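You operate a simulated robot arm through the tools that you are given. There is no shell and no other tool. Be economical: measure what you need, move in short steps, check, and stop when the job is done.

You are at the controls of a simulated robot arm. One attempt, no reset.

Task
Wipe the drips off the candlestick and fit the comb candle in it.
Fine: shine pad back on its rest; candle pushed home; drop nothing. What is to be rubbed or washed off counts as gone when no trace of it is left.

It is judged by the outcome, as a careful person would: the job done as asked, and still so three seconds after it is handed in. It fails if anything else is knocked over, pushed out of place, dropped, spilled or broken.

Robot
A 7-joint arm with a two-finger parallel gripper on a trunk, on a base that drives. Base frame: it is fixed to the floor where the robot stands at the start and does not move with it; the origin is under the middle of the robot, x ahead of it, y to its left, z up. Readings come in mm, degrees, newtons and seconds.
With the tool pointing down near the work surface it reaches from about 360 to 760 mm from the robot's upright axis, wherever it stands. Its first joint turns from -115.0 to 115.0 degrees. Places, roughly: candlestick [2200, 0, 800]; comb candle [2250, 0, 750]. Payload 3.91 kg.
The TCP is the grasp point between the finger pads, 30 mm short of the fingertips. In the tool frame z runs along the fingers and y along their closing line. Largest opening 110 mm; finger width 20, thickness 10; the body of the gripper, 48 by 112 mm, starts 55 mm behind the TCP.
Orientation is that of the tool frame in the base frame, as a unit quaternion [x, y, z, w]. With the fingers straight down and closing along the base's y, the tool's x points along the base's -x, its y along +y and its z along -z.

Tools
- The arm moves only by the tool nudge_tool. Its arguments are lists of equal length, an entry for each row: "travel": the shift along the tool's x, y, z in mm, a list of three; "rotation": the turn, a rotation vector about the tool's x, y, z in degrees, a list of three; "hand": the finger opening in mm, from 0 to 110. In form: {"travel": [[x, y, z], ...], "rotation": [[rx, ry, rz], ...], "hand": [hand, ...]}. A call has 1 to 8 rows; each row is the pose to reach, as a shift and turn from the pose commanded when the call began, along the tool's axes at that moment. A row lasts 0.2 s, in which the tool goes at most 50 mm and 8.6 degrees; a call with a longer step from one row to the next is refused whole, and so is a gripper value outside its range. Where a pose cannot be reached the arm comes as near as it can. A force on the tool above 40 N (or 10 N above the force at the start of the call, whichever is more), or a blocked arm, ends the call early, and 0.2 s more pass. The fingers move at their own pace (about 108 mm/s each) and stop on an object; they squeeze with about 39 N. The grip force told is the motor's: it shows also when the fingers shut on nothing. Time passes only in rows, and 0.2 s behind the last, so rows that repeat a pose let the fingers close. It gives the time, the measured TCP pose, the force on the tool (base axes), the opening and the grip force at its end, in the units of the frame above (readings bear some noise), with the torque about the TCP (base axes, N m) and any sound that the robot's microphone picked up, and new pictures: "pictures" is both (left out), scene, wrist or none.
- Cameras (640 x 400 px; columns grow to the right, rows downward): "scene" is now at [30.1, 140.4, 1541.4]; the picture's right is [-0.19, -0.98, 0.00], its down [-0.66, 0.13, -0.74] and it looks along [0.73, -0.14, -0.67] (base axes); focal length 252 px, centre (320, 200). "wrist" rides on the gripper at [72, 17, -103] in the tool frame; the picture's right is [-0.23, 0.97, 0.00], its down [-0.76, -0.18, -0.62] and it looks along [-0.61, -0.14, 0.78] (tool axes); focal length 222 px, centre (320, 200). There is no depth. A picture from a camera that has moved, and an enlarged one, comes with that camera's place and axes in the base frame and with its lens. The place of the scene camera against the robot may be out by one fixed shift of up to 12 mm in any direction.
- slide_trunk(by): slides the trunk up (or, below 0, down) by that many mm; the arm and the scene camera ride with it, the base frame stays. It gives what a move gives, with no picture.
- roll_base(legs): drives the robot by 1 to 6 legs, each [ahead, turn to the left] in mm and degrees, along the robot's own axes; the way and the turn of a leg run together, so that a leg with both is an arc; at most 1500 mm and 180 degrees a leg. The arm and the cameras ride along, it lands a little off, and it stops where it bumps. It gives what a move gives, and a new picture of the scene camera.
- pan_tilt(pan, tilt): turns the head with the scene camera to pan (to the left, within 155 degrees either way) and tilt (down, from -29 to 69), counted from straight ahead of the robot. It gives what a move gives, and a new picture of the scene camera.
- zoom(camera, box): a new picture of the part [left, top, right, bottom] of that camera's present view, enlarged. The clock stands still meanwhile.
- hand_in(): hands the job in; it is judged then, once.

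Go step by step. Nothing tells you exact positions but the pictures and the camera data: compare them with the known pose of the tool, close in by small moves and look again before you grip or let go. The budget is 120 turns and 260 pictures, counting those below and the enlarged ones. Unless the task says otherwise, let go and move clear before handing in, and close with one line.

The tools are called after "Request:" by a JSON object that holds its "name" and its "arguments". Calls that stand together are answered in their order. nudge_tool: Moves the arm, as the interface text tells. Its arguments: {"type":"object","properties":{"travel":{"type":"array"},"rotation":{"type":"array"},"hand":{"type":"array"},"pictures":{"type":"string","enum":["both","scene","wrist","none"]}},"required":["travel","rotation","hand"]} The other tools are called the same way: slide_trunk (by) slides the trunk up or down; roll_base (legs) drives the base; pan_tilt (pan, tilt) turns the head that bears the scene camera; zoom (camera, box) takes an enlarged picture of a part of a camera's view; hand_in () hands the job in.

At the start:

```text
clock: 0.0
tool_pos: [533.6, -96.0, 1002.6]
tool_rot: [0.004, 1.0, -0.001, 0.001]
ft_force: [-0.2, 0.4, 0.3]
torque: [-0.02, -0.01, -0.01]
opening: 110.3
gripper_force: 0.0
trunk travel left (down, up): [-650.0, 340.0]
robot x, y, heading: [0.2, -1.7, -0.0]
head pan, tilt: [-10.7, 42.5]
```

scene: 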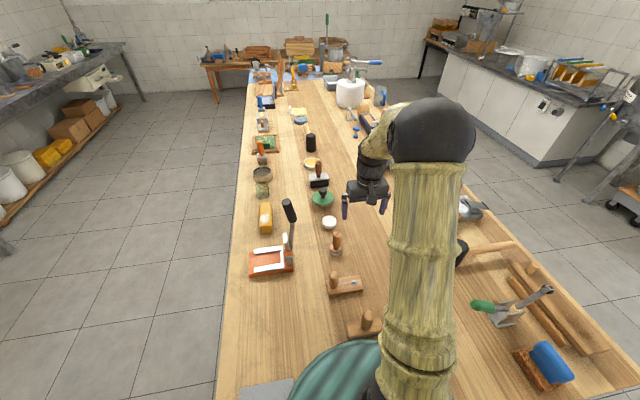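
wrist: 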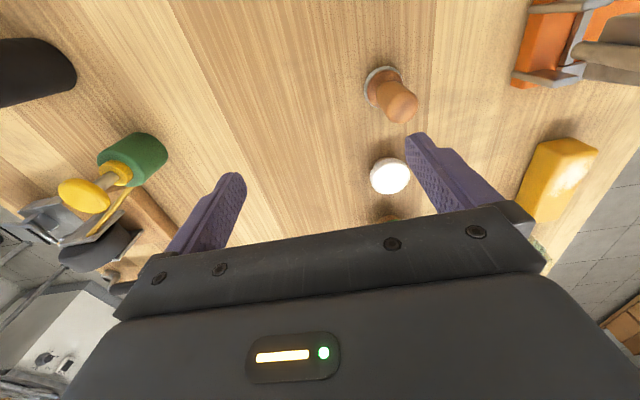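

I see a long bench cluttered with objects; the candlestick should be at about pixel (287, 92), near the far end. I'll zoom in there first.

Request:
{"name": "zoom", "arguments": {"camera": "scene", "box": [230, 50, 410, 162]}}

Request:
{"name": "zoom", "arguments": {"camera": "scene", "box": [240, 60, 320, 110]}}

```text
3.56 times, centred on (320, 106) of scene
camera zoom: at [30.1, 140.4, 1541.4], right [-0.19, -0.98, 0.0], down [-0.66, 0.13, -0.74], along [0.73, -0.14, -0.67], focal length 896 px, centre (320, 534)
```

zoom: 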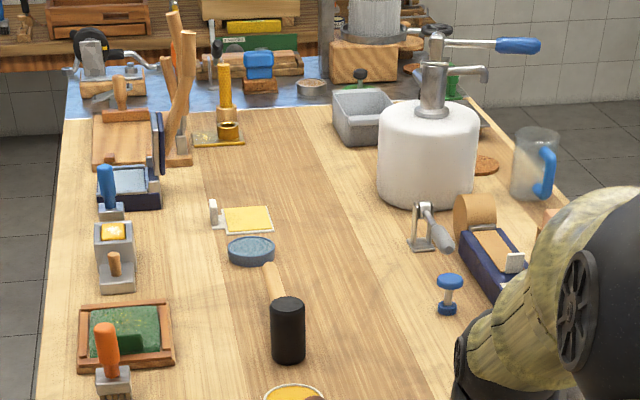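

```text
8.00 times, centred on (280, 85) of scene
camera zoom: at [30.1, 140.4, 1541.4], right [-0.19, -0.98, 0.0], down [-0.66, 0.13, -0.74], along [0.73, -0.14, -0.67], focal length 2016 px, centre (640, 1120)
```

zoom: 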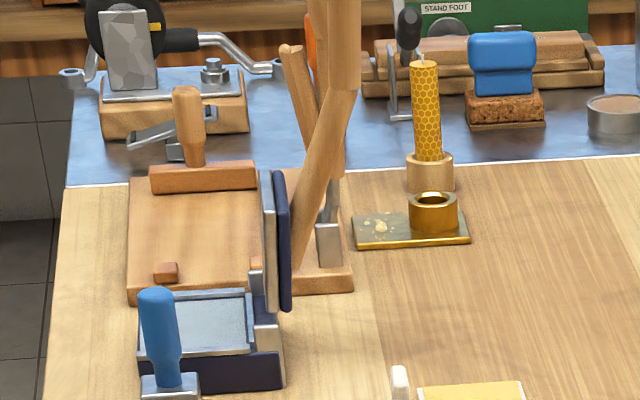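

The candlestick looks like the brass plate with a socket, with pale drips on it, and the comb candle stands in a wooden foot just behind it. I'll raise the trunk for safe travel, then look at the floor near the base and the far side.

Request:
{"name": "slide_trunk", "arguments": {"by": 250}}

Request:
{"name": "pan_tilt", "arguments": {"pan": 60, "tilt": 60}}

```text
clock: 2.6
tool_pos: [534.7, -96.2, 1251.9]
tool_rot: [0.004, 1.0, 0.0, 0.0]
ft_force: [0.7, -0.1, 0.5]
torque: [-0.01, 0.0, 0.0]
opening: 110.0
gripper_force: 0.0
trunk travel left (down, up): [-900.0, 90.0]
robot x, y, heading: [1.0, 0.7, -0.3]
head pan, tilt: [-10.7, 42.5]
```

```text
clock: 4.0
tool_pos: [534.8, -95.4, 1251.8]
tool_rot: [0.004, 1.0, 0.0, 0.0]
ft_force: [0.5, 0.3, 0.0]
torque: [-0.02, -0.01, -0.02]
opening: 109.9
gripper_force: 0.0
trunk travel left (down, up): [-900.0, 90.0]
robot x, y, heading: [-2.7, 0.4, 0.3]
head pan, tilt: [60.0, 60.0]
camera scene: at [-16.4, 213.4, 1768.2], right [0.87, -0.5, 0.0], down [-0.43, -0.75, -0.5], along [0.25, 0.43, -0.87], focal length 252 px, centre (320, 200)
```

scene: 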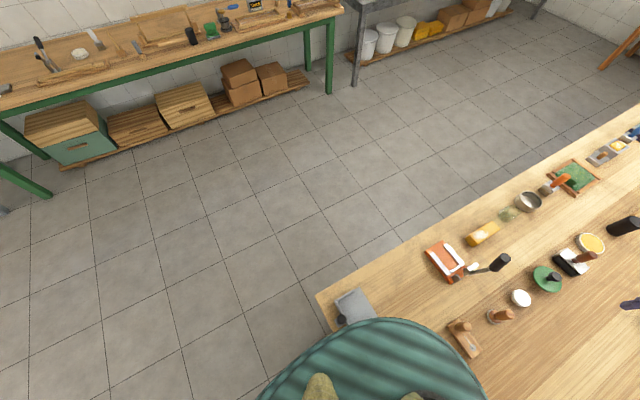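

The aisle to the left is clear. I'll check behind the robot before backing out.

Request:
{"name": "pan_tilt", "arguments": {"pan": 150, "tilt": 45}}

```text
clock: 5.7
tool_pos: [534.1, -95.3, 1252.8]
tool_rot: [0.004, 1.0, 0.0, 0.0]
ft_force: [0.2, 0.8, 0.3]
torque: [0.0, -0.01, 0.02]
opening: 109.9
gripper_force: 0.2
trunk travel left (down, up): [-900.0, 90.0]
robot x, y, heading: [-0.6, 0.2, -0.4]
head pan, tilt: [150.0, 45.0]
camera scene: at [-120.2, 196.5, 1787.7], right [0.5, 0.87, 0.0], down [0.61, -0.35, -0.71], along [-0.61, 0.35, -0.71], focal length 252 px, centre (320, 200)
```

scene: 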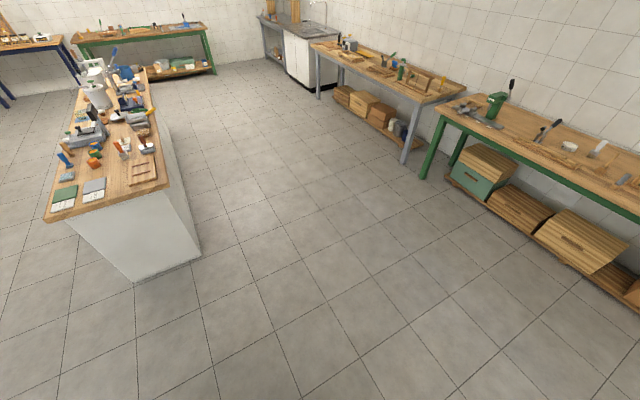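

The floor behind is clear to about x = -1600. I'll back out, go around to the left side of the bench and drive along it.

Request:
{"name": "roll_base", "arguments": {"legs": [[-500, 0], [0, 90], [900, 0], [0, -90], [1500, 0], [1150, 0]]}}

Request:
{"name": "pan_tilt", "arguments": {"pan": -80, "tilt": 45}}

```text
clock: 33.1
tool_pos: [2724.6, 770.9, 1252.0]
tool_rot: [-0.002, 1.0, -0.001, 0.001]
ft_force: [-0.3, 0.8, -0.8]
torque: [-0.01, 0.0, -0.01]
opening: 110.1
gripper_force: 0.0
trunk travel left (down, up): [-900.0, 90.0]
robot x, y, heading: [2190.6, 867.9, 0.3]
head pan, tilt: [150.0, 45.0]
camera scene: at [2067.0, 1056.8, 1787.7], right [0.49, 0.87, 0.0], down [0.62, -0.35, -0.71], along [-0.62, 0.35, -0.71], focal length 252 px, centre (320, 200)
```

scene: 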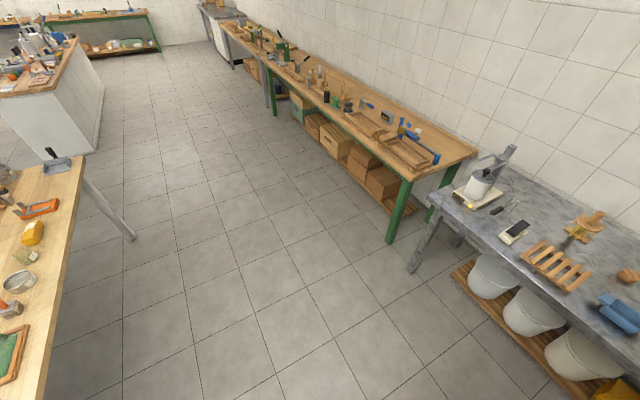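

```text
clock: 36.3
tool_pos: [2724.7, 770.8, 1252.7]
tool_rot: [-0.001, 1.0, 0.0, 0.0]
ft_force: [-0.1, 0.4, -0.9]
torque: [0.0, 0.02, 0.01]
opening: 109.9
gripper_force: 0.0
trunk travel left (down, up): [-900.0, 90.0]
robot x, y, heading: [2189.5, 861.4, 0.4]
head pan, tilt: [-80.0, 45.0]
camera scene: at [2152.2, 936.9, 1787.7], right [-0.98, -0.18, 0.0], down [-0.13, 0.7, -0.71], along [0.13, -0.7, -0.71], focal length 252 px, centre (320, 200)
```

scene: 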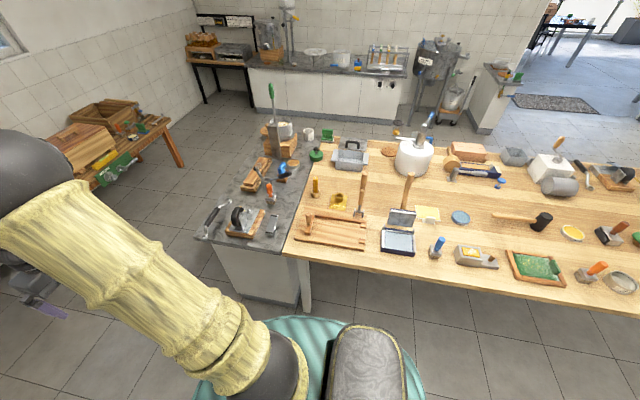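

Request:
{"name": "zoom", "arguments": {"camera": "scene", "box": [200, 110, 360, 210]}}

Request:
{"name": "zoom", "arguments": {"camera": "scene", "box": [300, 120, 540, 270]}}

Request:
{"name": "zoom", "arguments": {"camera": "scene", "box": [480, 130, 640, 230]}}

```text
4.00 times, centred on (280, 160) of scene
camera zoom: at [2152.2, 936.9, 1787.7], right [-0.98, -0.18, 0.0], down [-0.13, 0.7, -0.71], along [0.13, -0.7, -0.71], focal length 1008 px, centre (480, 360)
```

zoom: 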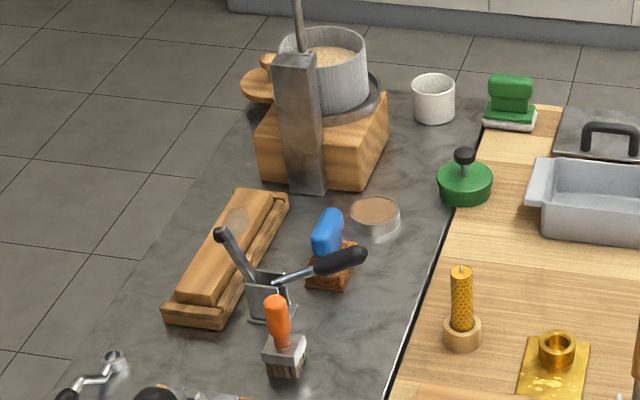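

```text
2.67 times, centred on (420, 195) of scene
camera zoom: at [2152.2, 936.9, 1787.7], right [-0.98, -0.18, 0.0], down [-0.13, 0.7, -0.71], along [0.13, -0.7, -0.71], focal length 672 px, centre (53, 213)
```

zoom: 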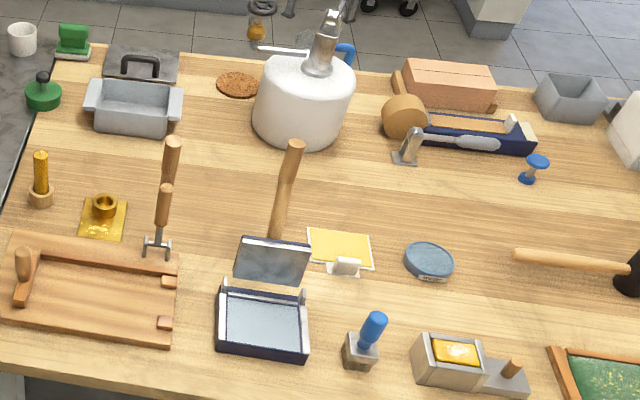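

```text
4.00 times, centred on (560, 180) of scene
camera zoom: at [2152.2, 936.9, 1787.7], right [-0.98, -0.18, 0.0], down [-0.13, 0.7, -0.71], along [0.13, -0.7, -0.71], focal length 1008 px, centre (-640, 280)
```

zoom: 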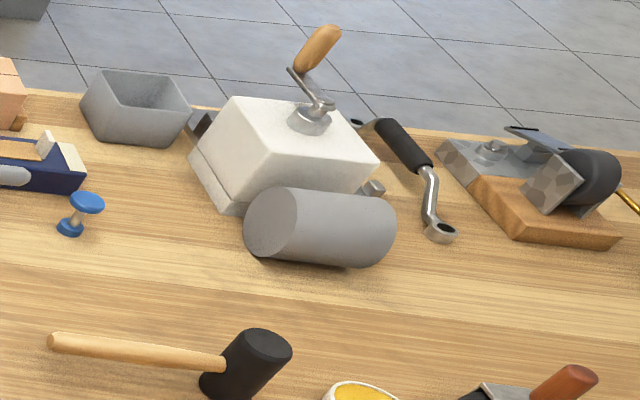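

Several items could be the shine pad, so I'll zoom on the candidates: the yellow sheet, the green block on white, the green knob disc, the blue block and the round ones.

Request:
{"name": "zoom", "arguments": {"camera": "scene", "box": [405, 195, 485, 245]}}

Request:
{"name": "zoom", "arguments": {"camera": "scene", "box": [295, 125, 375, 175]}}

Request:
{"name": "zoom", "arguments": {"camera": "scene", "box": [310, 170, 374, 210]}}

Request:
{"name": "zoom", "arguments": {"camera": "scene", "box": [560, 210, 640, 260]}}

```text
8.00 times, centred on (445, 220) of scene
camera zoom: at [2152.2, 936.9, 1787.7], right [-0.98, -0.18, 0.0], down [-0.13, 0.7, -0.71], along [0.13, -0.7, -0.71], focal length 2016 px, centre (-680, 40)
```

zoom: 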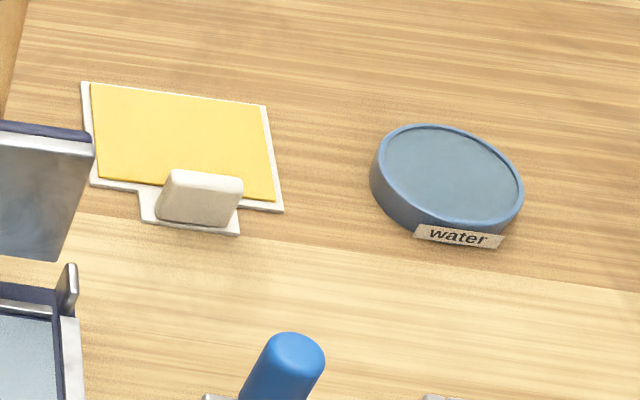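

```text
8.00 times, centred on (335, 150) of scene
camera zoom: at [2152.2, 936.9, 1787.7], right [-0.98, -0.18, 0.0], down [-0.13, 0.7, -0.71], along [0.13, -0.7, -0.71], focal length 2016 px, centre (200, 600)
```

zoom: 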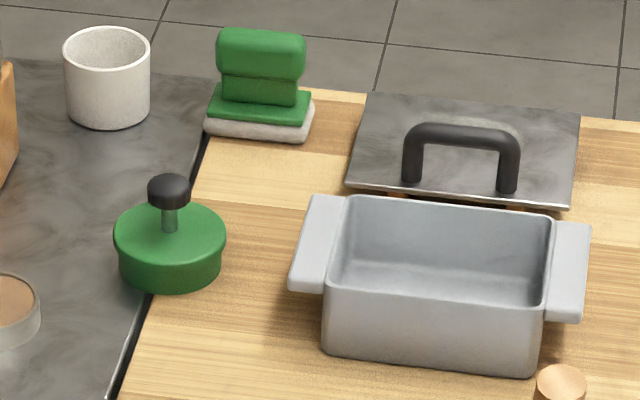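

```text
10.00 times, centred on (342, 190) of scene
camera zoom: at [2152.2, 936.9, 1787.7], right [-0.98, -0.18, 0.0], down [-0.13, 0.7, -0.71], along [0.13, -0.7, -0.71], focal length 2519 px, centre (100, 300)
```

zoom: 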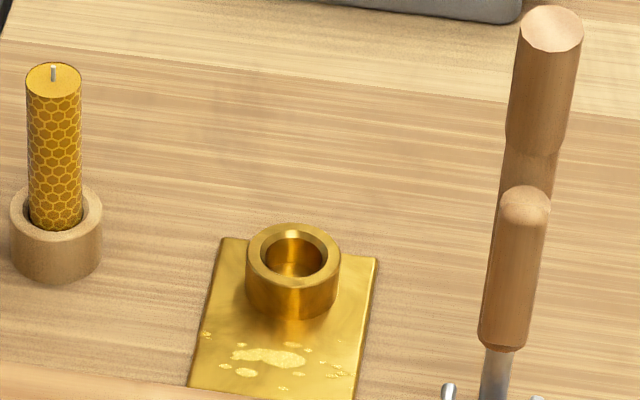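

```text
8.00 times, centred on (600, 235) of scene
camera zoom: at [2152.2, 936.9, 1787.7], right [-0.98, -0.18, 0.0], down [-0.13, 0.7, -0.71], along [0.13, -0.7, -0.71], focal length 2016 px, centre (-1920, -80)
```

zoom: 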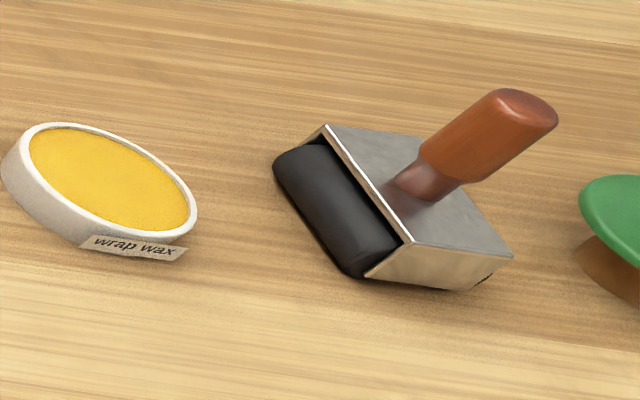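

The drips are on the plate on the robot's near side. The green block on a pale slab looks like a pad on a rest; I'll compare it with the blue block and the rest.

Request:
{"name": "zoom", "arguments": {"camera": "scene", "box": [250, 150, 314, 190]}}

Request:
{"name": "zoom", "arguments": {"camera": "scene", "box": [312, 122, 344, 142]}}

Request:
{"name": "zoom", "arguments": {"camera": "scene", "box": [190, 190, 290, 252]}}

Request:
{"name": "zoom", "arguments": {"camera": "scene", "box": [420, 235, 520, 298]}}

```text
10.00 times, centred on (282, 170) of scene
camera zoom: at [2152.2, 936.9, 1787.7], right [-0.98, -0.18, 0.0], down [-0.13, 0.7, -0.71], along [0.13, -0.7, -0.71], focal length 2519 px, centre (700, 500)
```

zoom: 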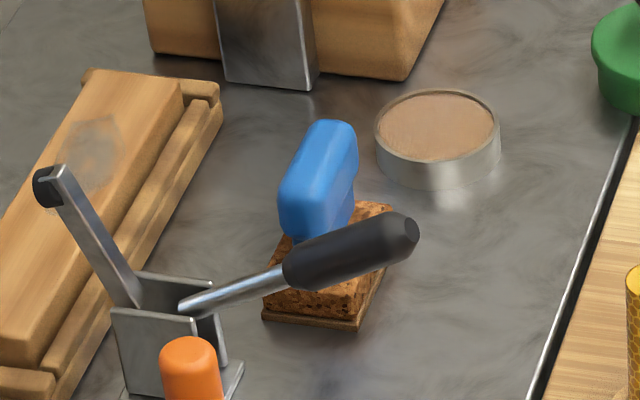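

```text
16.00 times, centred on (328, 132) of scene
camera zoom: at [2152.2, 936.9, 1787.7], right [-0.98, -0.18, 0.0], down [-0.13, 0.7, -0.71], along [0.13, -0.7, -0.71], focal length 4031 px, centre (192, 1288)
```

zoom: 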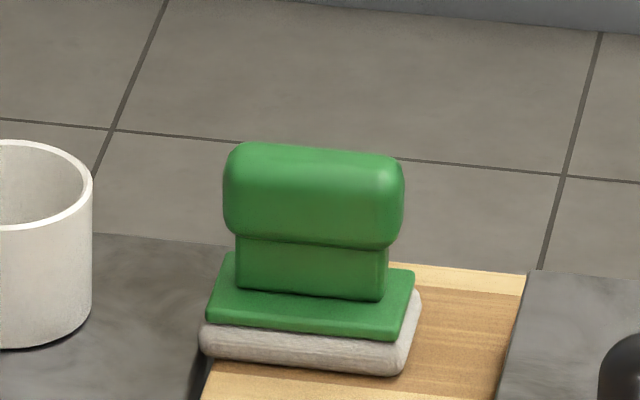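

```text
6.40 times, centred on (240, 221) of scene
camera zoom: at [2152.2, 936.9, 1787.7], right [-0.98, -0.18, 0.0], down [-0.13, 0.7, -0.71], along [0.13, -0.7, -0.71], focal length 1612 px, centre (832, 66)
```

zoom: 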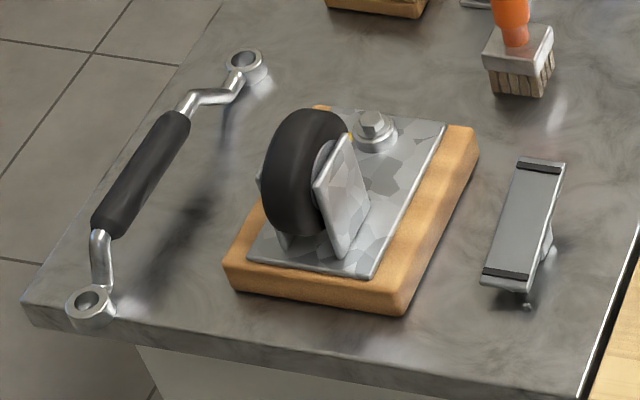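

```text
6.35 times, centred on (470, 266) of scene
camera zoom: at [2152.2, 936.9, 1787.7], right [-0.98, -0.18, 0.0], down [-0.13, 0.7, -0.71], along [0.13, -0.7, -0.71], focal length 1600 px, centre (-632, -222)
```

zoom: 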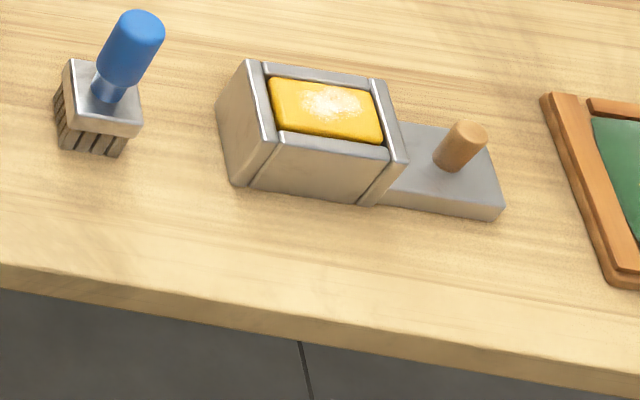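

I still can't tell the pad for certain: the blue grip has a brown block on a thin plate, and the green grip has a grey felt. I'll face the bench and come closer for a better look.

Request:
{"name": "roll_base", "arguments": {"legs": [[70, 0], [0, -90], [240, 0]]}}

Request:
{"name": "pan_tilt", "arguments": {"pan": 25, "tilt": 40}}

```text
clock: 42.6
tool_pos: [2148.9, 88.5, 1251.8]
tool_rot: [0.715, 0.699, 0.0, 0.0]
ft_force: [-0.1, -0.2, 0.2]
torque: [0.05, 0.02, 0.01]
opening: 110.0
gripper_force: 0.0
trunk travel left (down, up): [-900.0, 90.0]
robot x, y, heading: [2256.5, 623.8, -90.9]
head pan, tilt: [-80.0, 45.0]
camera scene: at [2337.2, 669.5, 1787.7], right [-0.16, 0.99, 0.0], down [0.7, 0.11, -0.71], along [-0.7, -0.11, -0.71], focal length 252 px, centre (320, 200)
```

scene: 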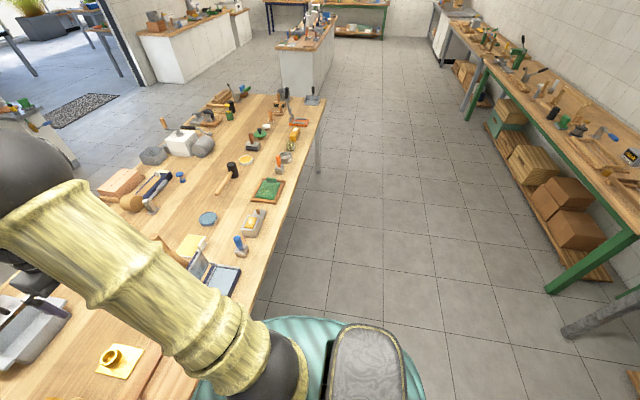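

```text
clock: 44.4
tool_pos: [2149.1, 88.2, 1252.4]
tool_rot: [0.715, 0.699, 0.0, -0.001]
ft_force: [-0.1, 0.3, -0.5]
torque: [0.0, 0.02, -0.01]
opening: 110.0
gripper_force: 0.1
trunk travel left (down, up): [-900.0, 90.0]
robot x, y, heading: [2253.0, 624.9, -90.9]
head pan, tilt: [25.0, 40.0]
camera scene: at [2452.4, 604.1, 1794.9], right [-0.91, -0.41, 0.0], down [-0.26, 0.59, -0.77], along [0.31, -0.7, -0.64], focal length 252 px, centre (320, 200)
```

scene: 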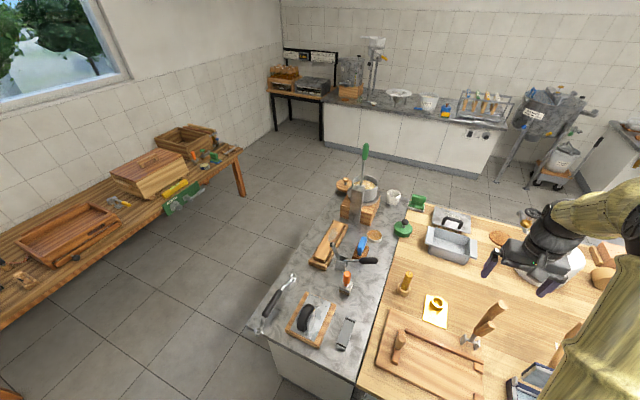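

From here I'll zoom on both pads and on the candle area.

Request:
{"name": "zoom", "arguments": {"camera": "scene", "box": [384, 180, 464, 230]}}

Request:
{"name": "zoom", "arguments": {"camera": "scene", "box": [335, 225, 399, 265]}}

Request:
{"name": "zoom", "arguments": {"camera": "scene", "box": [390, 260, 470, 310]}}

```text
8.00 times, centred on (424, 205) of scene
camera zoom: at [2452.4, 604.1, 1794.9], right [-0.91, -0.41, 0.0], down [-0.26, 0.59, -0.77], along [0.31, -0.7, -0.64], focal length 2016 px, centre (-512, 160)
```

zoom: 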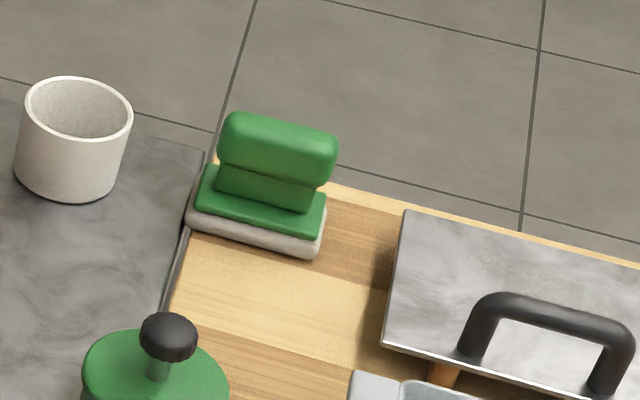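

```text
10.00 times, centred on (367, 245) of scene
camera zoom: at [2452.4, 604.1, 1794.9], right [-0.91, -0.41, 0.0], down [-0.26, 0.59, -0.77], along [0.31, -0.7, -0.64], focal length 2519 px, centre (-150, -250)
```

zoom: 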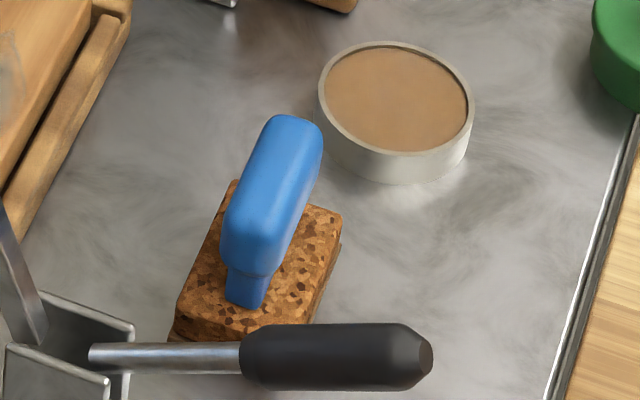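

```text
8.00 times, centred on (430, 285) of scene
camera zoom: at [2452.4, 604.1, 1794.9], right [-0.91, -0.41, 0.0], down [-0.26, 0.59, -0.77], along [0.31, -0.7, -0.64], focal length 2016 px, centre (-560, -480)
```

zoom: 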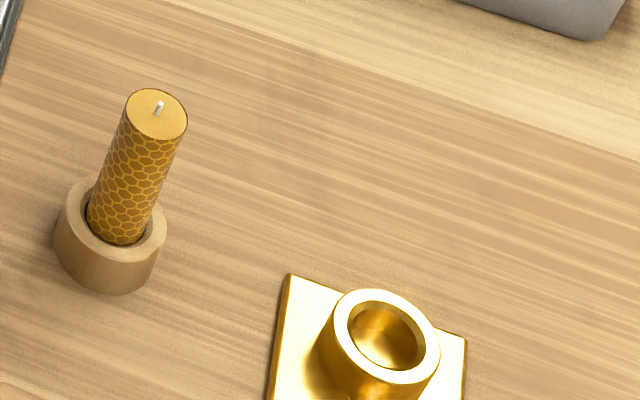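

I'll zoom harder on the bases of both pads to see which actually sits on a separate rest.

Request:
{"name": "zoom", "arguments": {"camera": "scene", "box": [350, 238, 374, 261]}}

Request:
{"name": "zoom", "arguments": {"camera": "scene", "box": [404, 192, 428, 214]}}

Request:
{"name": "pan_tilt", "arguments": {"pan": -55, "tilt": 38}}

```text
16.00 times, centred on (362, 250) of scene
camera zoom: at [2452.4, 604.1, 1794.9], right [-0.91, -0.41, 0.0], down [-0.26, 0.59, -0.77], along [0.31, -0.7, -0.64], focal length 4031 px, centre (-352, -592)
```

zoom: 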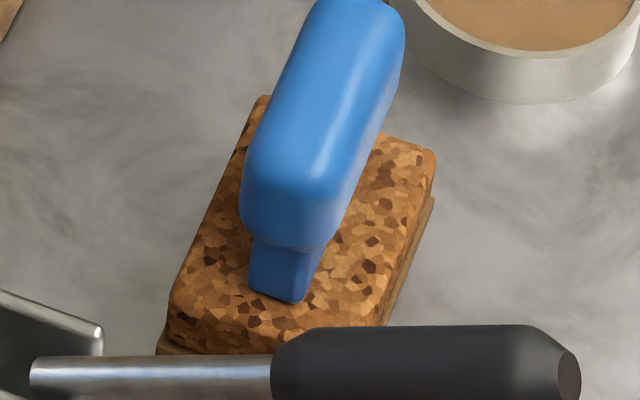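

```text
16.00 times, centred on (416, 203) of scene
camera zoom: at [2452.4, 604.1, 1794.9], right [-0.91, -0.41, 0.0], down [-0.26, 0.59, -0.77], along [0.31, -0.7, -0.64], focal length 4031 px, centre (-1216, 152)
```

zoom: 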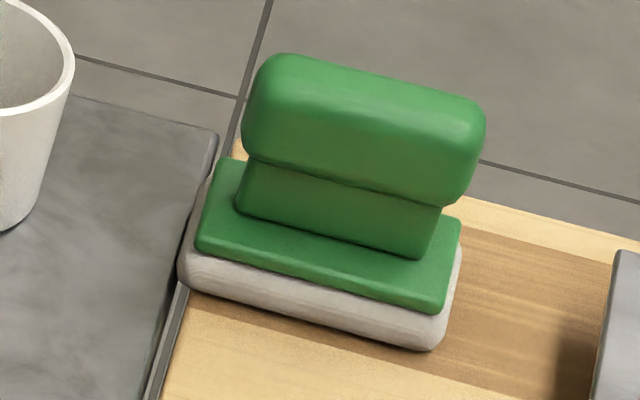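

```text
clock: 46.0
tool_pos: [2149.3, 87.2, 1252.7]
tool_rot: [0.715, 0.699, 0.0, 0.0]
ft_force: [0.7, 0.0, -0.4]
torque: [-0.01, -0.01, -0.02]
opening: 109.9
gripper_force: 0.1
trunk travel left (down, up): [-900.0, 90.0]
robot x, y, heading: [2251.7, 620.1, -90.7]
head pan, tilt: [-55.0, 38.0]
camera scene: at [2346.3, 633.0, 1797.9], right [-0.56, 0.83, 0.0], down [0.51, 0.35, -0.79], along [-0.65, -0.44, -0.62], focal length 252 px, centre (320, 200)
```

scene: 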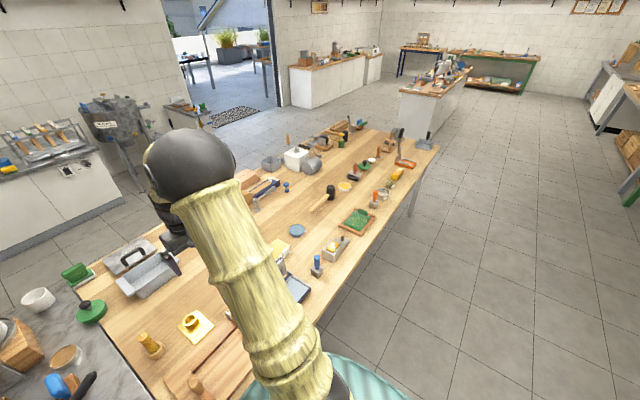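

I'll scan the far part of this bench where another blue-handled block stood.

Request:
{"name": "zoom", "arguments": {"camera": "scene", "box": [312, 110, 440, 190]}}

Request:
{"name": "zoom", "arguments": {"camera": "scene", "box": [330, 110, 380, 141]}}

Request:
{"name": "zoom", "arguments": {"camera": "scene", "box": [230, 110, 360, 191]}}

Request:
{"name": "zoom", "arguments": {"camera": "scene", "box": [400, 50, 480, 100]}}

```text
5.00 times, centred on (376, 150) of scene
camera zoom: at [2346.3, 633.0, 1797.9], right [-0.56, 0.83, 0.0], down [0.51, 0.35, -0.79], along [-0.65, -0.44, -0.62], focal length 1260 px, centre (40, 450)
```

zoom: 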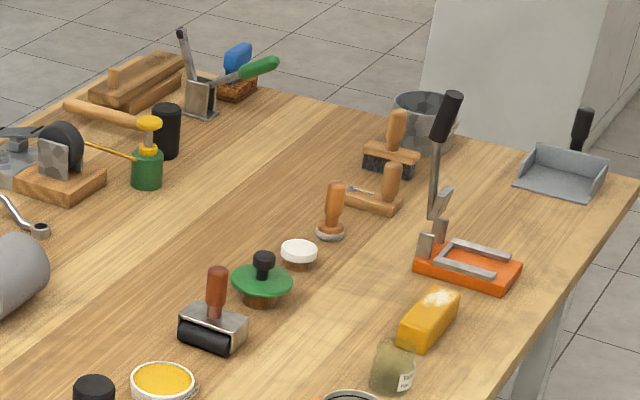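

```text
12.80 times, centred on (355, 126) of scene
camera zoom: at [2346.3, 633.0, 1797.9], right [-0.56, 0.83, 0.0], down [0.51, 0.35, -0.79], along [-0.65, -0.44, -0.62], focal length 3225 px, centre (-128, 1154)
```

zoom: 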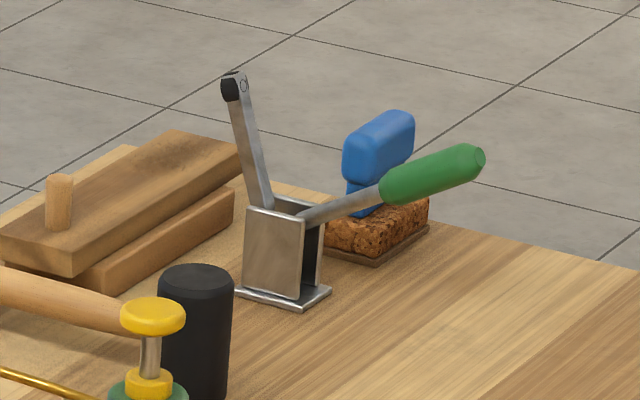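

```text
4.92 times, centred on (295, 150) of scene
camera zoom: at [2346.3, 633.0, 1797.9], right [-0.56, 0.83, 0.0], down [0.51, 0.35, -0.79], along [-0.65, -0.44, -0.62], focal length 1240 px, centre (443, 444)
```

zoom: 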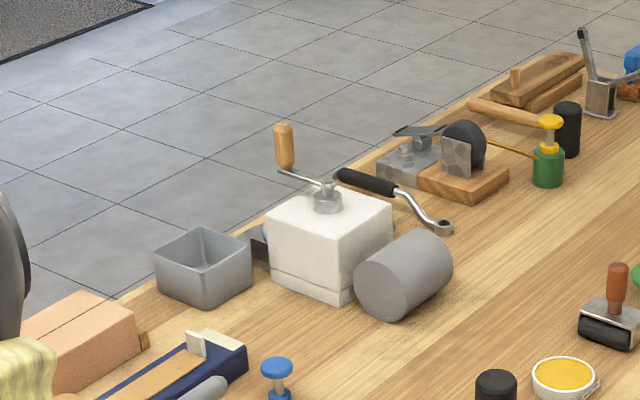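

```text
8.00 times, centred on (440, 75) of scene
camera zoom: at [2346.3, 633.0, 1797.9], right [-0.56, 0.83, 0.0], down [0.51, 0.35, -0.79], along [-0.65, -0.44, -0.62], focal length 2016 px, centre (-640, 1200)
```

zoom: 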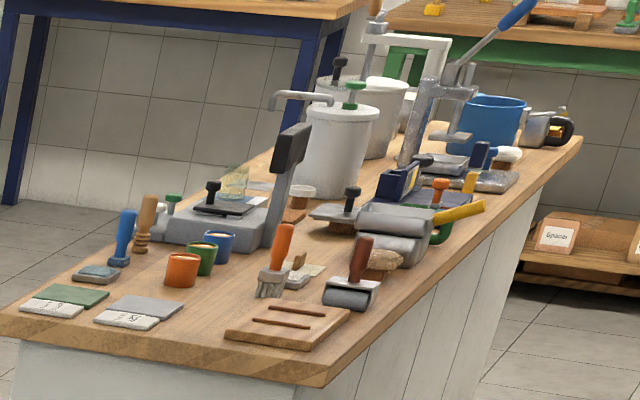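

The cork blocks appear to be ordinary sanding blocks (there are two alike). I'll check the other nearby benches for a pad on a rest before deciding on the green one.

Request:
{"name": "pan_tilt", "arguments": {"pan": 70, "tilt": 30}}

Request:
{"name": "pan_tilt", "arguments": {"pan": 150, "tilt": 30}}

Request:
{"name": "pan_tilt", "arguments": {"pan": -150, "tilt": 30}}

```text
clock: 48.0
tool_pos: [2151.2, 86.3, 1252.3]
tool_rot: [0.715, 0.699, 0.001, 0.0]
ft_force: [-0.5, 0.7, -0.4]
torque: [0.0, -0.01, 0.01]
opening: 109.8
gripper_force: 0.1
trunk travel left (down, up): [-900.0, 90.0]
robot x, y, heading: [2256.3, 625.2, -90.9]
head pan, tilt: [70.0, 30.0]
camera scene: at [2502.1, 649.5, 1810.3], right [-0.35, -0.93, 0.0], down [-0.47, 0.18, -0.87], along [0.81, -0.31, -0.5], focal length 252 px, centre (320, 200)
```

scene: 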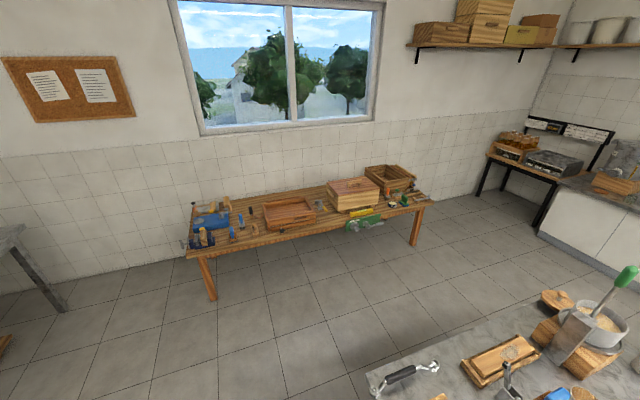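

```text
clock: 49.5
tool_pos: [2151.1, 87.4, 1252.2]
tool_rot: [0.715, 0.699, 0.0, 0.001]
ft_force: [0.1, 0.2, -0.5]
torque: [-0.01, -0.01, 0.0]
opening: 110.1
gripper_force: 0.2
trunk travel left (down, up): [-900.0, 90.0]
robot x, y, heading: [2256.4, 619.3, -90.5]
head pan, tilt: [150.0, 30.0]
camera scene: at [2464.0, 759.3, 1810.3], right [0.86, -0.51, 0.0], down [-0.26, -0.43, -0.87], along [0.44, 0.74, -0.5], focal length 252 px, centre (320, 200)
```

scene: 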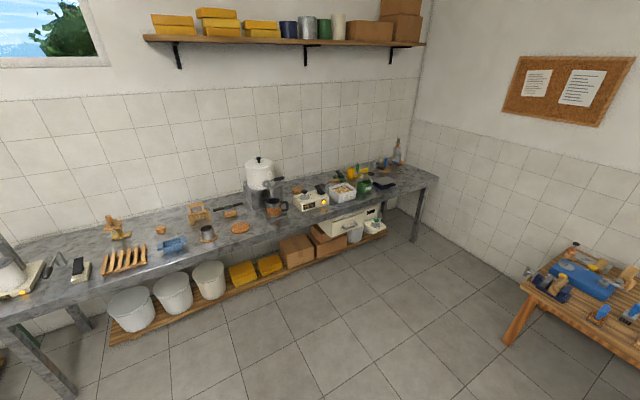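

```text
clock: 53.6
tool_pos: [2150.4, 88.2, 1252.7]
tool_rot: [0.715, 0.699, 0.0, 0.0]
ft_force: [0.4, -0.1, 1.3]
torque: [-0.01, 0.01, 0.0]
opening: 110.1
gripper_force: 0.0
trunk travel left (down, up): [-900.0, 90.0]
robot x, y, heading: [2253.8, 619.2, -90.5]
head pan, tilt: [-150.0, 30.0]
camera scene: at [2373.4, 760.6, 1810.3], right [0.87, 0.49, 0.0], down [0.24, -0.44, -0.87], along [-0.42, 0.76, -0.5], focal length 252 px, centre (320, 200)
```

scene: 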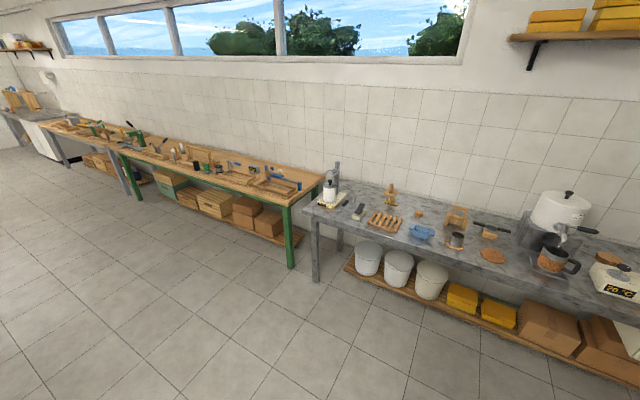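

I take the green-gripped felt block at about (2395, -690) as the shine pad. It can only be reached from the bench's far side, so I'll drive round the marble end, where the aisle is about 1.1 m wide.

Request:
{"name": "roll_base", "arguments": {"legs": [[-300, 0], [0, 90.5], [1250, 0], [0, -90], [1100, 0], [1150, 0]]}}

Request:
{"name": "pan_tilt", "arguments": {"pan": -70, "tilt": 40}}

```text
clock: 79.8
tool_pos: [3462.5, -1859.3, 1252.1]
tool_rot: [0.701, 0.713, 0.0, 0.0]
ft_force: [-0.3, 0.3, -0.6]
torque: [0.02, 0.0, 0.01]
opening: 110.0
gripper_force: 0.2
trunk travel left (down, up): [-900.0, 90.0]
robot x, y, heading: [3545.0, -1323.2, -88.5]
head pan, tilt: [-150.0, 30.0]
camera scene: at [3660.5, -1179.4, 1810.4], right [0.85, 0.52, 0.0], down [0.26, -0.43, -0.87], along [-0.45, 0.74, -0.5], focal length 252 px, centre (320, 200)
```

scene: 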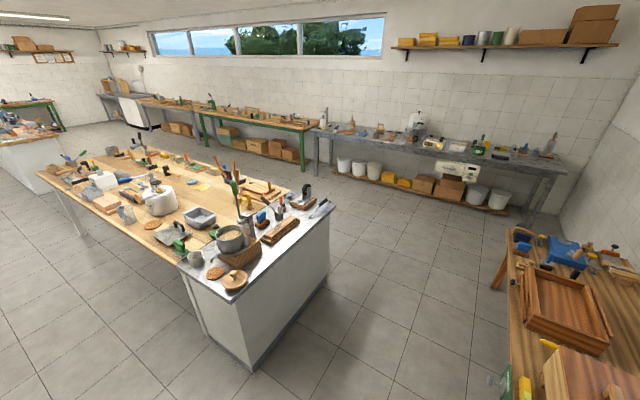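

```text
clock: 81.3
tool_pos: [3462.6, -1859.3, 1251.9]
tool_rot: [0.702, 0.712, 0.0, 0.0]
ft_force: [0.1, -0.3, 1.2]
torque: [-0.01, 0.0, -0.01]
opening: 110.1
gripper_force: 0.0
trunk travel left (down, up): [-900.0, 90.0]
robot x, y, heading: [3546.4, -1321.3, -88.5]
head pan, tilt: [-70.0, 40.0]
camera scene: at [3628.4, -1287.0, 1795.0], right [-0.36, 0.93, 0.0], down [0.6, 0.23, -0.77], along [-0.71, -0.28, -0.64], focal length 252 px, centre (320, 200)
```

scene: 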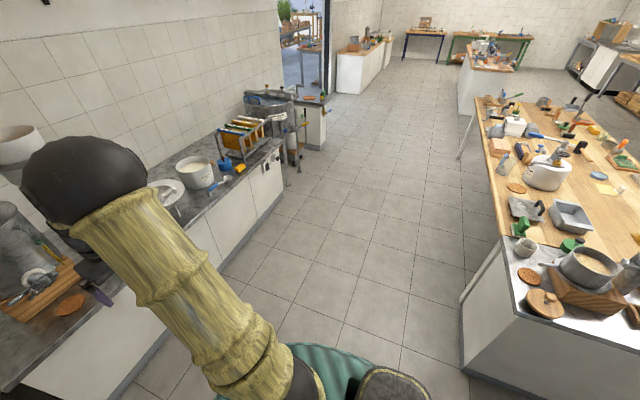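

The pad is visible near the bench corner, on the right-hand side. I'll drive to stand facing it.

Request:
{"name": "roll_base", "arguments": {"legs": [[0, -91.5], [1130, 0], [0, -90], [110, 0]]}}

Request:
{"name": "pan_tilt", "arguments": {"pan": 5, "tilt": 50}}

```text
clock: 95.5
tool_pos: [2495.6, -659.4, 1253.3]
tool_rot: [0.715, -0.699, -0.001, -0.001]
ft_force: [0.5, 0.4, 0.2]
torque: [0.06, 0.05, -0.02]
opening: 110.0
gripper_force: 0.1
trunk travel left (down, up): [-900.0, 90.0]
robot x, y, heading: [2411.5, -1196.3, 92.2]
head pan, tilt: [-70.0, 40.0]
camera scene: at [2351.2, -1228.9, 1794.9], right [0.37, -0.93, 0.0], down [-0.6, -0.24, -0.77], along [0.71, 0.29, -0.64], focal length 252 px, centre (320, 200)
```

scene: 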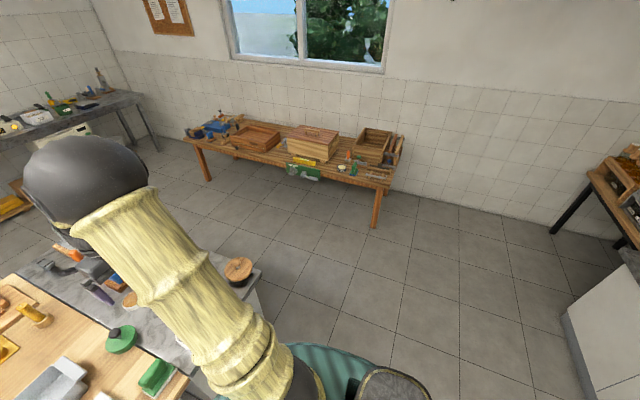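

```text
clock: 97.0
tool_pos: [2494.4, -657.7, 1252.5]
tool_rot: [0.714, -0.7, 0.0, 0.0]
ft_force: [0.8, 0.5, -0.1]
torque: [0.02, 0.02, 0.02]
opening: 110.0
gripper_force: 0.1
trunk travel left (down, up): [-900.0, 90.0]
robot x, y, heading: [2411.6, -1191.9, 91.8]
head pan, tilt: [5.0, 50.0]
camera scene: at [2262.9, -1180.3, 1780.8], right [0.99, 0.12, 0.0], down [0.09, -0.76, -0.64], along [-0.08, 0.64, -0.77], focal length 252 px, centre (320, 200)
```

scene: 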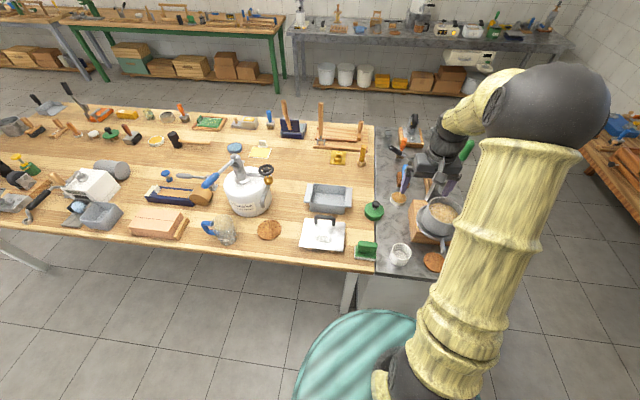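

Request:
{"name": "zoom", "arguments": {"camera": "scene", "box": [342, 230, 390, 260]}}

Request:
{"name": "zoom", "arguments": {"camera": "scene", "box": [350, 236, 382, 267]}}

```text
13.33 times, centred on (366, 245) of scene
camera zoom: at [2262.9, -1180.3, 1780.8], right [0.99, 0.12, 0.0], down [0.09, -0.76, -0.64], along [-0.08, 0.64, -0.77], focal length 3359 px, centre (-293, -400)
```

zoom: 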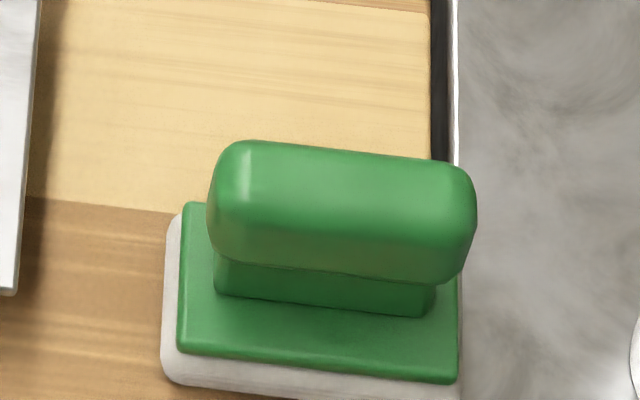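

```text
12.90 times, centred on (366, 252) of scene
camera zoom: at [2262.9, -1180.3, 1780.8], right [0.99, 0.12, 0.0], down [0.09, -0.76, -0.64], along [-0.08, 0.64, -0.77], focal length 3251 px, centre (-274, -464)
```

zoom: 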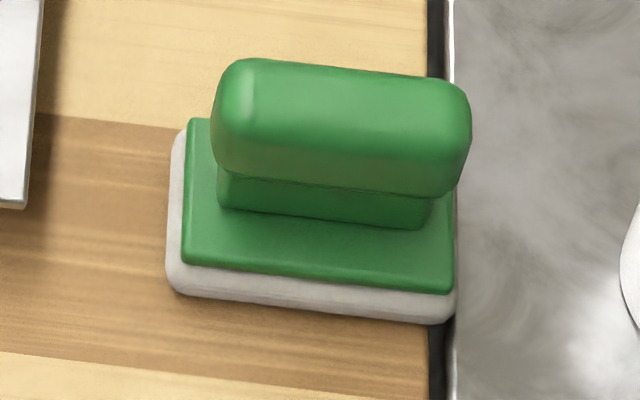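

The green block shows a felt sole but no obvious separate rest. Before using it I'll scan the other benches at high zoom.

Request:
{"name": "pan_tilt", "arguments": {"pan": -65, "tilt": 25}}

Request:
{"name": "zoom", "arguments": {"camera": "scene", "box": [160, 120, 300, 208]}}

Request:
{"name": "zoom", "arguments": {"camera": "scene", "box": [280, 130, 420, 218]}}

Request:
{"name": "zoom", "arguments": {"camera": "scene", "box": [0, 80, 160, 180]}}

```text
clock: 98.4
tool_pos: [2494.9, -657.5, 1251.7]
tool_rot: [0.715, -0.7, 0.0, 0.0]
ft_force: [-0.1, 0.0, 0.0]
torque: [-0.01, -0.05, 0.01]
opening: 110.2
gripper_force: 0.1
trunk travel left (down, up): [-900.0, 90.0]
robot x, y, heading: [2411.4, -1192.2, 92.2]
head pan, tilt: [-65.0, 25.0]
camera scene: at [2354.2, -1214.8, 1818.2], right [0.46, -0.89, 0.0], down [-0.38, -0.19, -0.91], along [0.81, 0.41, -0.42], focal length 252 px, centre (320, 200)
```

scene: 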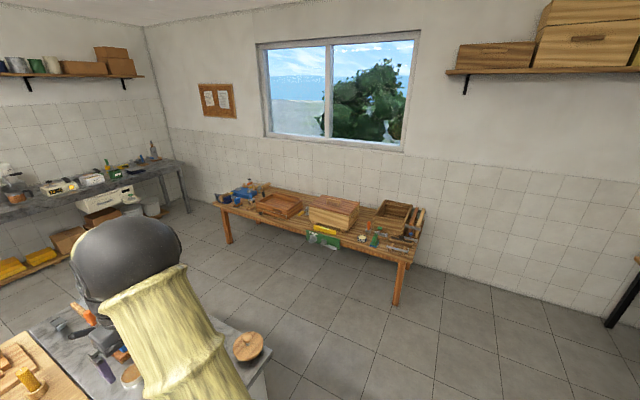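

```text
4.55 times, centred on (230, 164) of scene
camera zoom: at [2354.2, -1214.8, 1818.2], right [0.46, -0.89, 0.0], down [-0.38, -0.19, -0.91], along [0.81, 0.41, -0.42], focal length 1145 px, centre (729, 364)
```

zoom: 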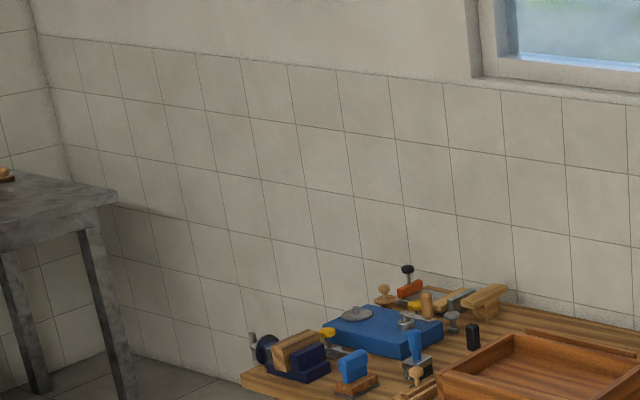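

```text
4.55 times, centred on (350, 174) of scene
camera zoom: at [2354.2, -1214.8, 1818.2], right [0.46, -0.89, 0.0], down [-0.38, -0.19, -0.91], along [0.81, 0.41, -0.42], focal length 1145 px, centre (184, 318)
```

zoom: 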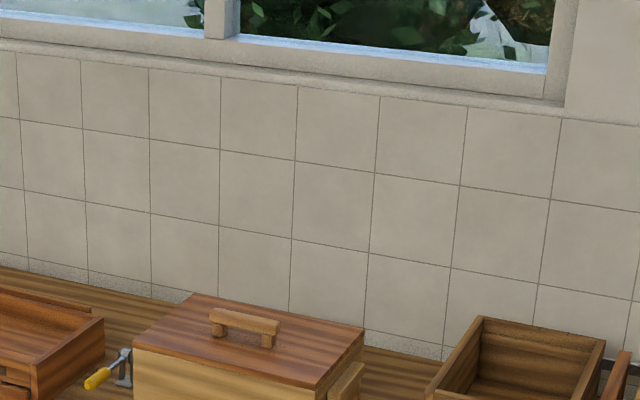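

```text
4.00 times, centred on (80, 130) of scene
camera zoom: at [2354.2, -1214.8, 1818.2], right [0.46, -0.89, 0.0], down [-0.38, -0.19, -0.91], along [0.81, 0.41, -0.42], focal length 1008 px, centre (1280, 480)
```

zoom: 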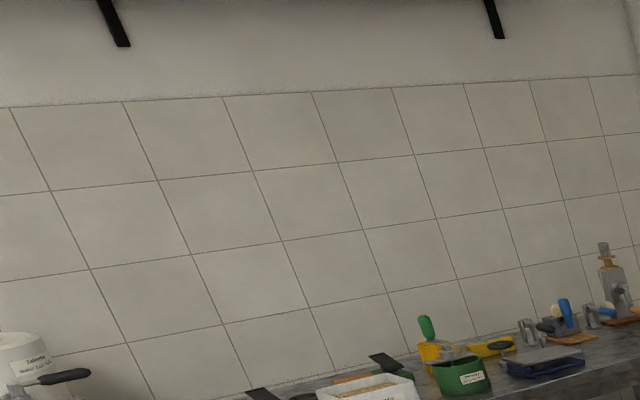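

The cork blocks recur on several benches and this felt one doesn't, so I'll inspect it with the wrist camera. First I move over it and turn the fingers to close along y, still high up.

Request:
{"name": "nudge_tool", "arguments": {"travel": [[0, 45, 0], [0, 90, 0], [0, 100, 0], [0, 100, 0], [0, 100, 0], [0, 100, 0], [0, 100, 0], [0, 100, 0]], "rotation": [[0, 0, 8.5], [0, 0, 17], [0, 0, 25.5], [0, 0, 34], [0, 0, 42.5], [0, 0, 51], [0, 0, 59.5], [0, 0, 68]], "hand": [110, 110, 110, 110, 110, 110, 110, 110], "pictures": "none"}}

Request:
{"name": "nudge_tool", "arguments": {"travel": [[0, 0, 0], [0, 0, 0], [0, 0, 0]], "rotation": [[0, 0, 8.5], [0, 0, 17], [0, 0, 21]], "hand": [110, 110, 110], "pictures": "wrist"}}

Request:
{"name": "pan_tilt", "arguments": {"pan": 0, "tilt": 50}}

```text
clock: 100.2
tool_pos: [2393.8, -658.3, 1252.5]
tool_rot: [-0.2, 0.98, 0.0, -0.001]
ft_force: [-0.1, -0.7, -0.7]
torque: [-0.05, -0.03, 0.03]
opening: 110.0
gripper_force: 0.1
trunk travel left (down, up): [-900.0, 90.0]
robot x, y, heading: [2415.1, -1198.0, 92.0]
head pan, tilt: [-65.0, 25.0]
```

```text
clock: 101.0
tool_pos: [2394.9, -658.6, 1252.8]
tool_rot: [-0.017, 1.0, 0.0, 0.0]
ft_force: [-0.2, 0.2, -0.5]
torque: [0.0, 0.01, 0.0]
opening: 110.2
gripper_force: 0.0
trunk travel left (down, up): [-900.0, 90.0]
robot x, y, heading: [2413.9, -1196.3, 92.1]
head pan, tilt: [-65.0, 25.0]
camera wrist: at [2321.5, -645.7, 1356.8], right [0.19, 0.98, 0.0], down [0.77, -0.15, 0.62], along [0.61, -0.12, -0.78], focal length 222 px, centre (320, 200)
```

wrist: 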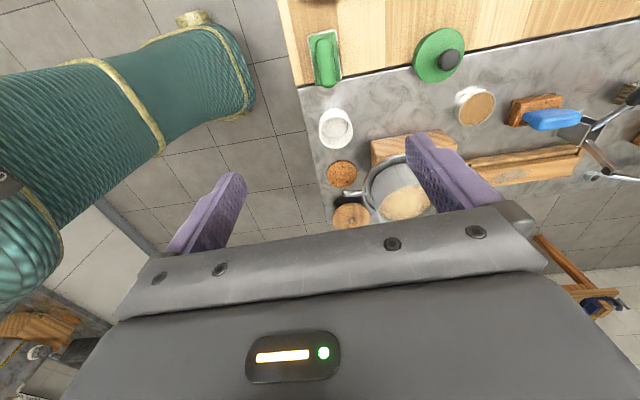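

```text
clock: 102.4
tool_pos: [2395.3, -660.0, 1251.5]
tool_rot: [-0.02, 1.0, 0.001, 0.001]
ft_force: [-0.2, -0.4, -0.2]
torque: [0.0, 0.01, 0.02]
opening: 109.9
gripper_force: 0.0
trunk travel left (down, up): [-900.0, 90.0]
robot x, y, heading: [2412.8, -1193.3, 92.3]
head pan, tilt: [0.0, 50.0]
camera scene: at [2269.5, -1179.8, 1780.8], right [1.0, 0.04, 0.0], down [0.03, -0.77, -0.64], along [-0.02, 0.64, -0.77], focal length 252 px, centre (320, 200)
```

scene: 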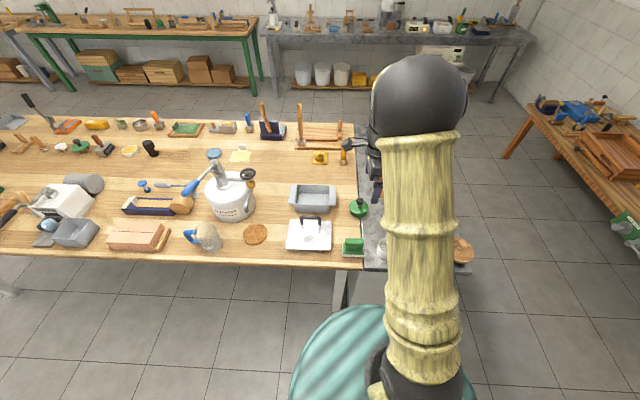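

Request:
{"name": "zoom", "arguments": {"camera": "wrist", "box": [280, 10, 376, 100]}}

Request:
{"name": "zoom", "arguments": {"camera": "scene", "box": [330, 226, 378, 258]}}

```text
4.44 times, centred on (328, 55) of wrist
camera zoom: at [2321.6, -645.9, 1356.9], right [0.19, 0.98, 0.0], down [0.77, -0.15, 0.62], along [0.61, -0.12, -0.78], focal length 987 px, centre (284, 844)
```

zoom: 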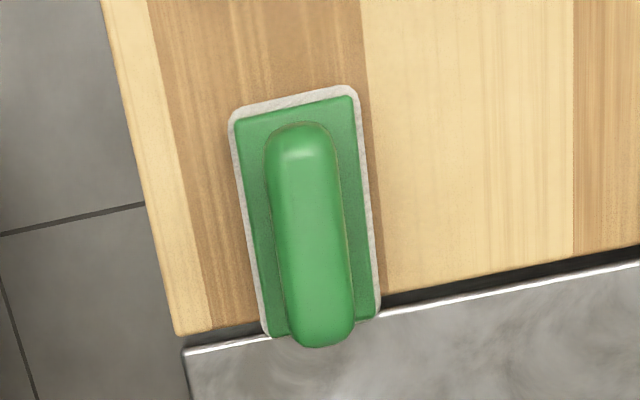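

```text
12.50 times, centred on (354, 242) of scene
camera zoom: at [2269.5, -1179.8, 1780.8], right [1.0, 0.04, 0.0], down [0.03, -0.77, -0.64], along [-0.02, 0.64, -0.77], focal length 3149 px, centre (-105, -325)
```

zoom: 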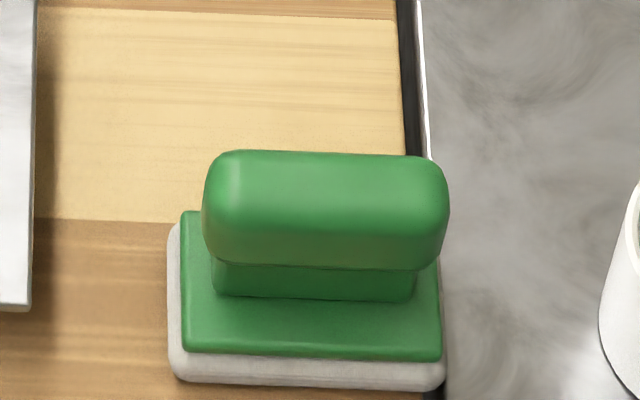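

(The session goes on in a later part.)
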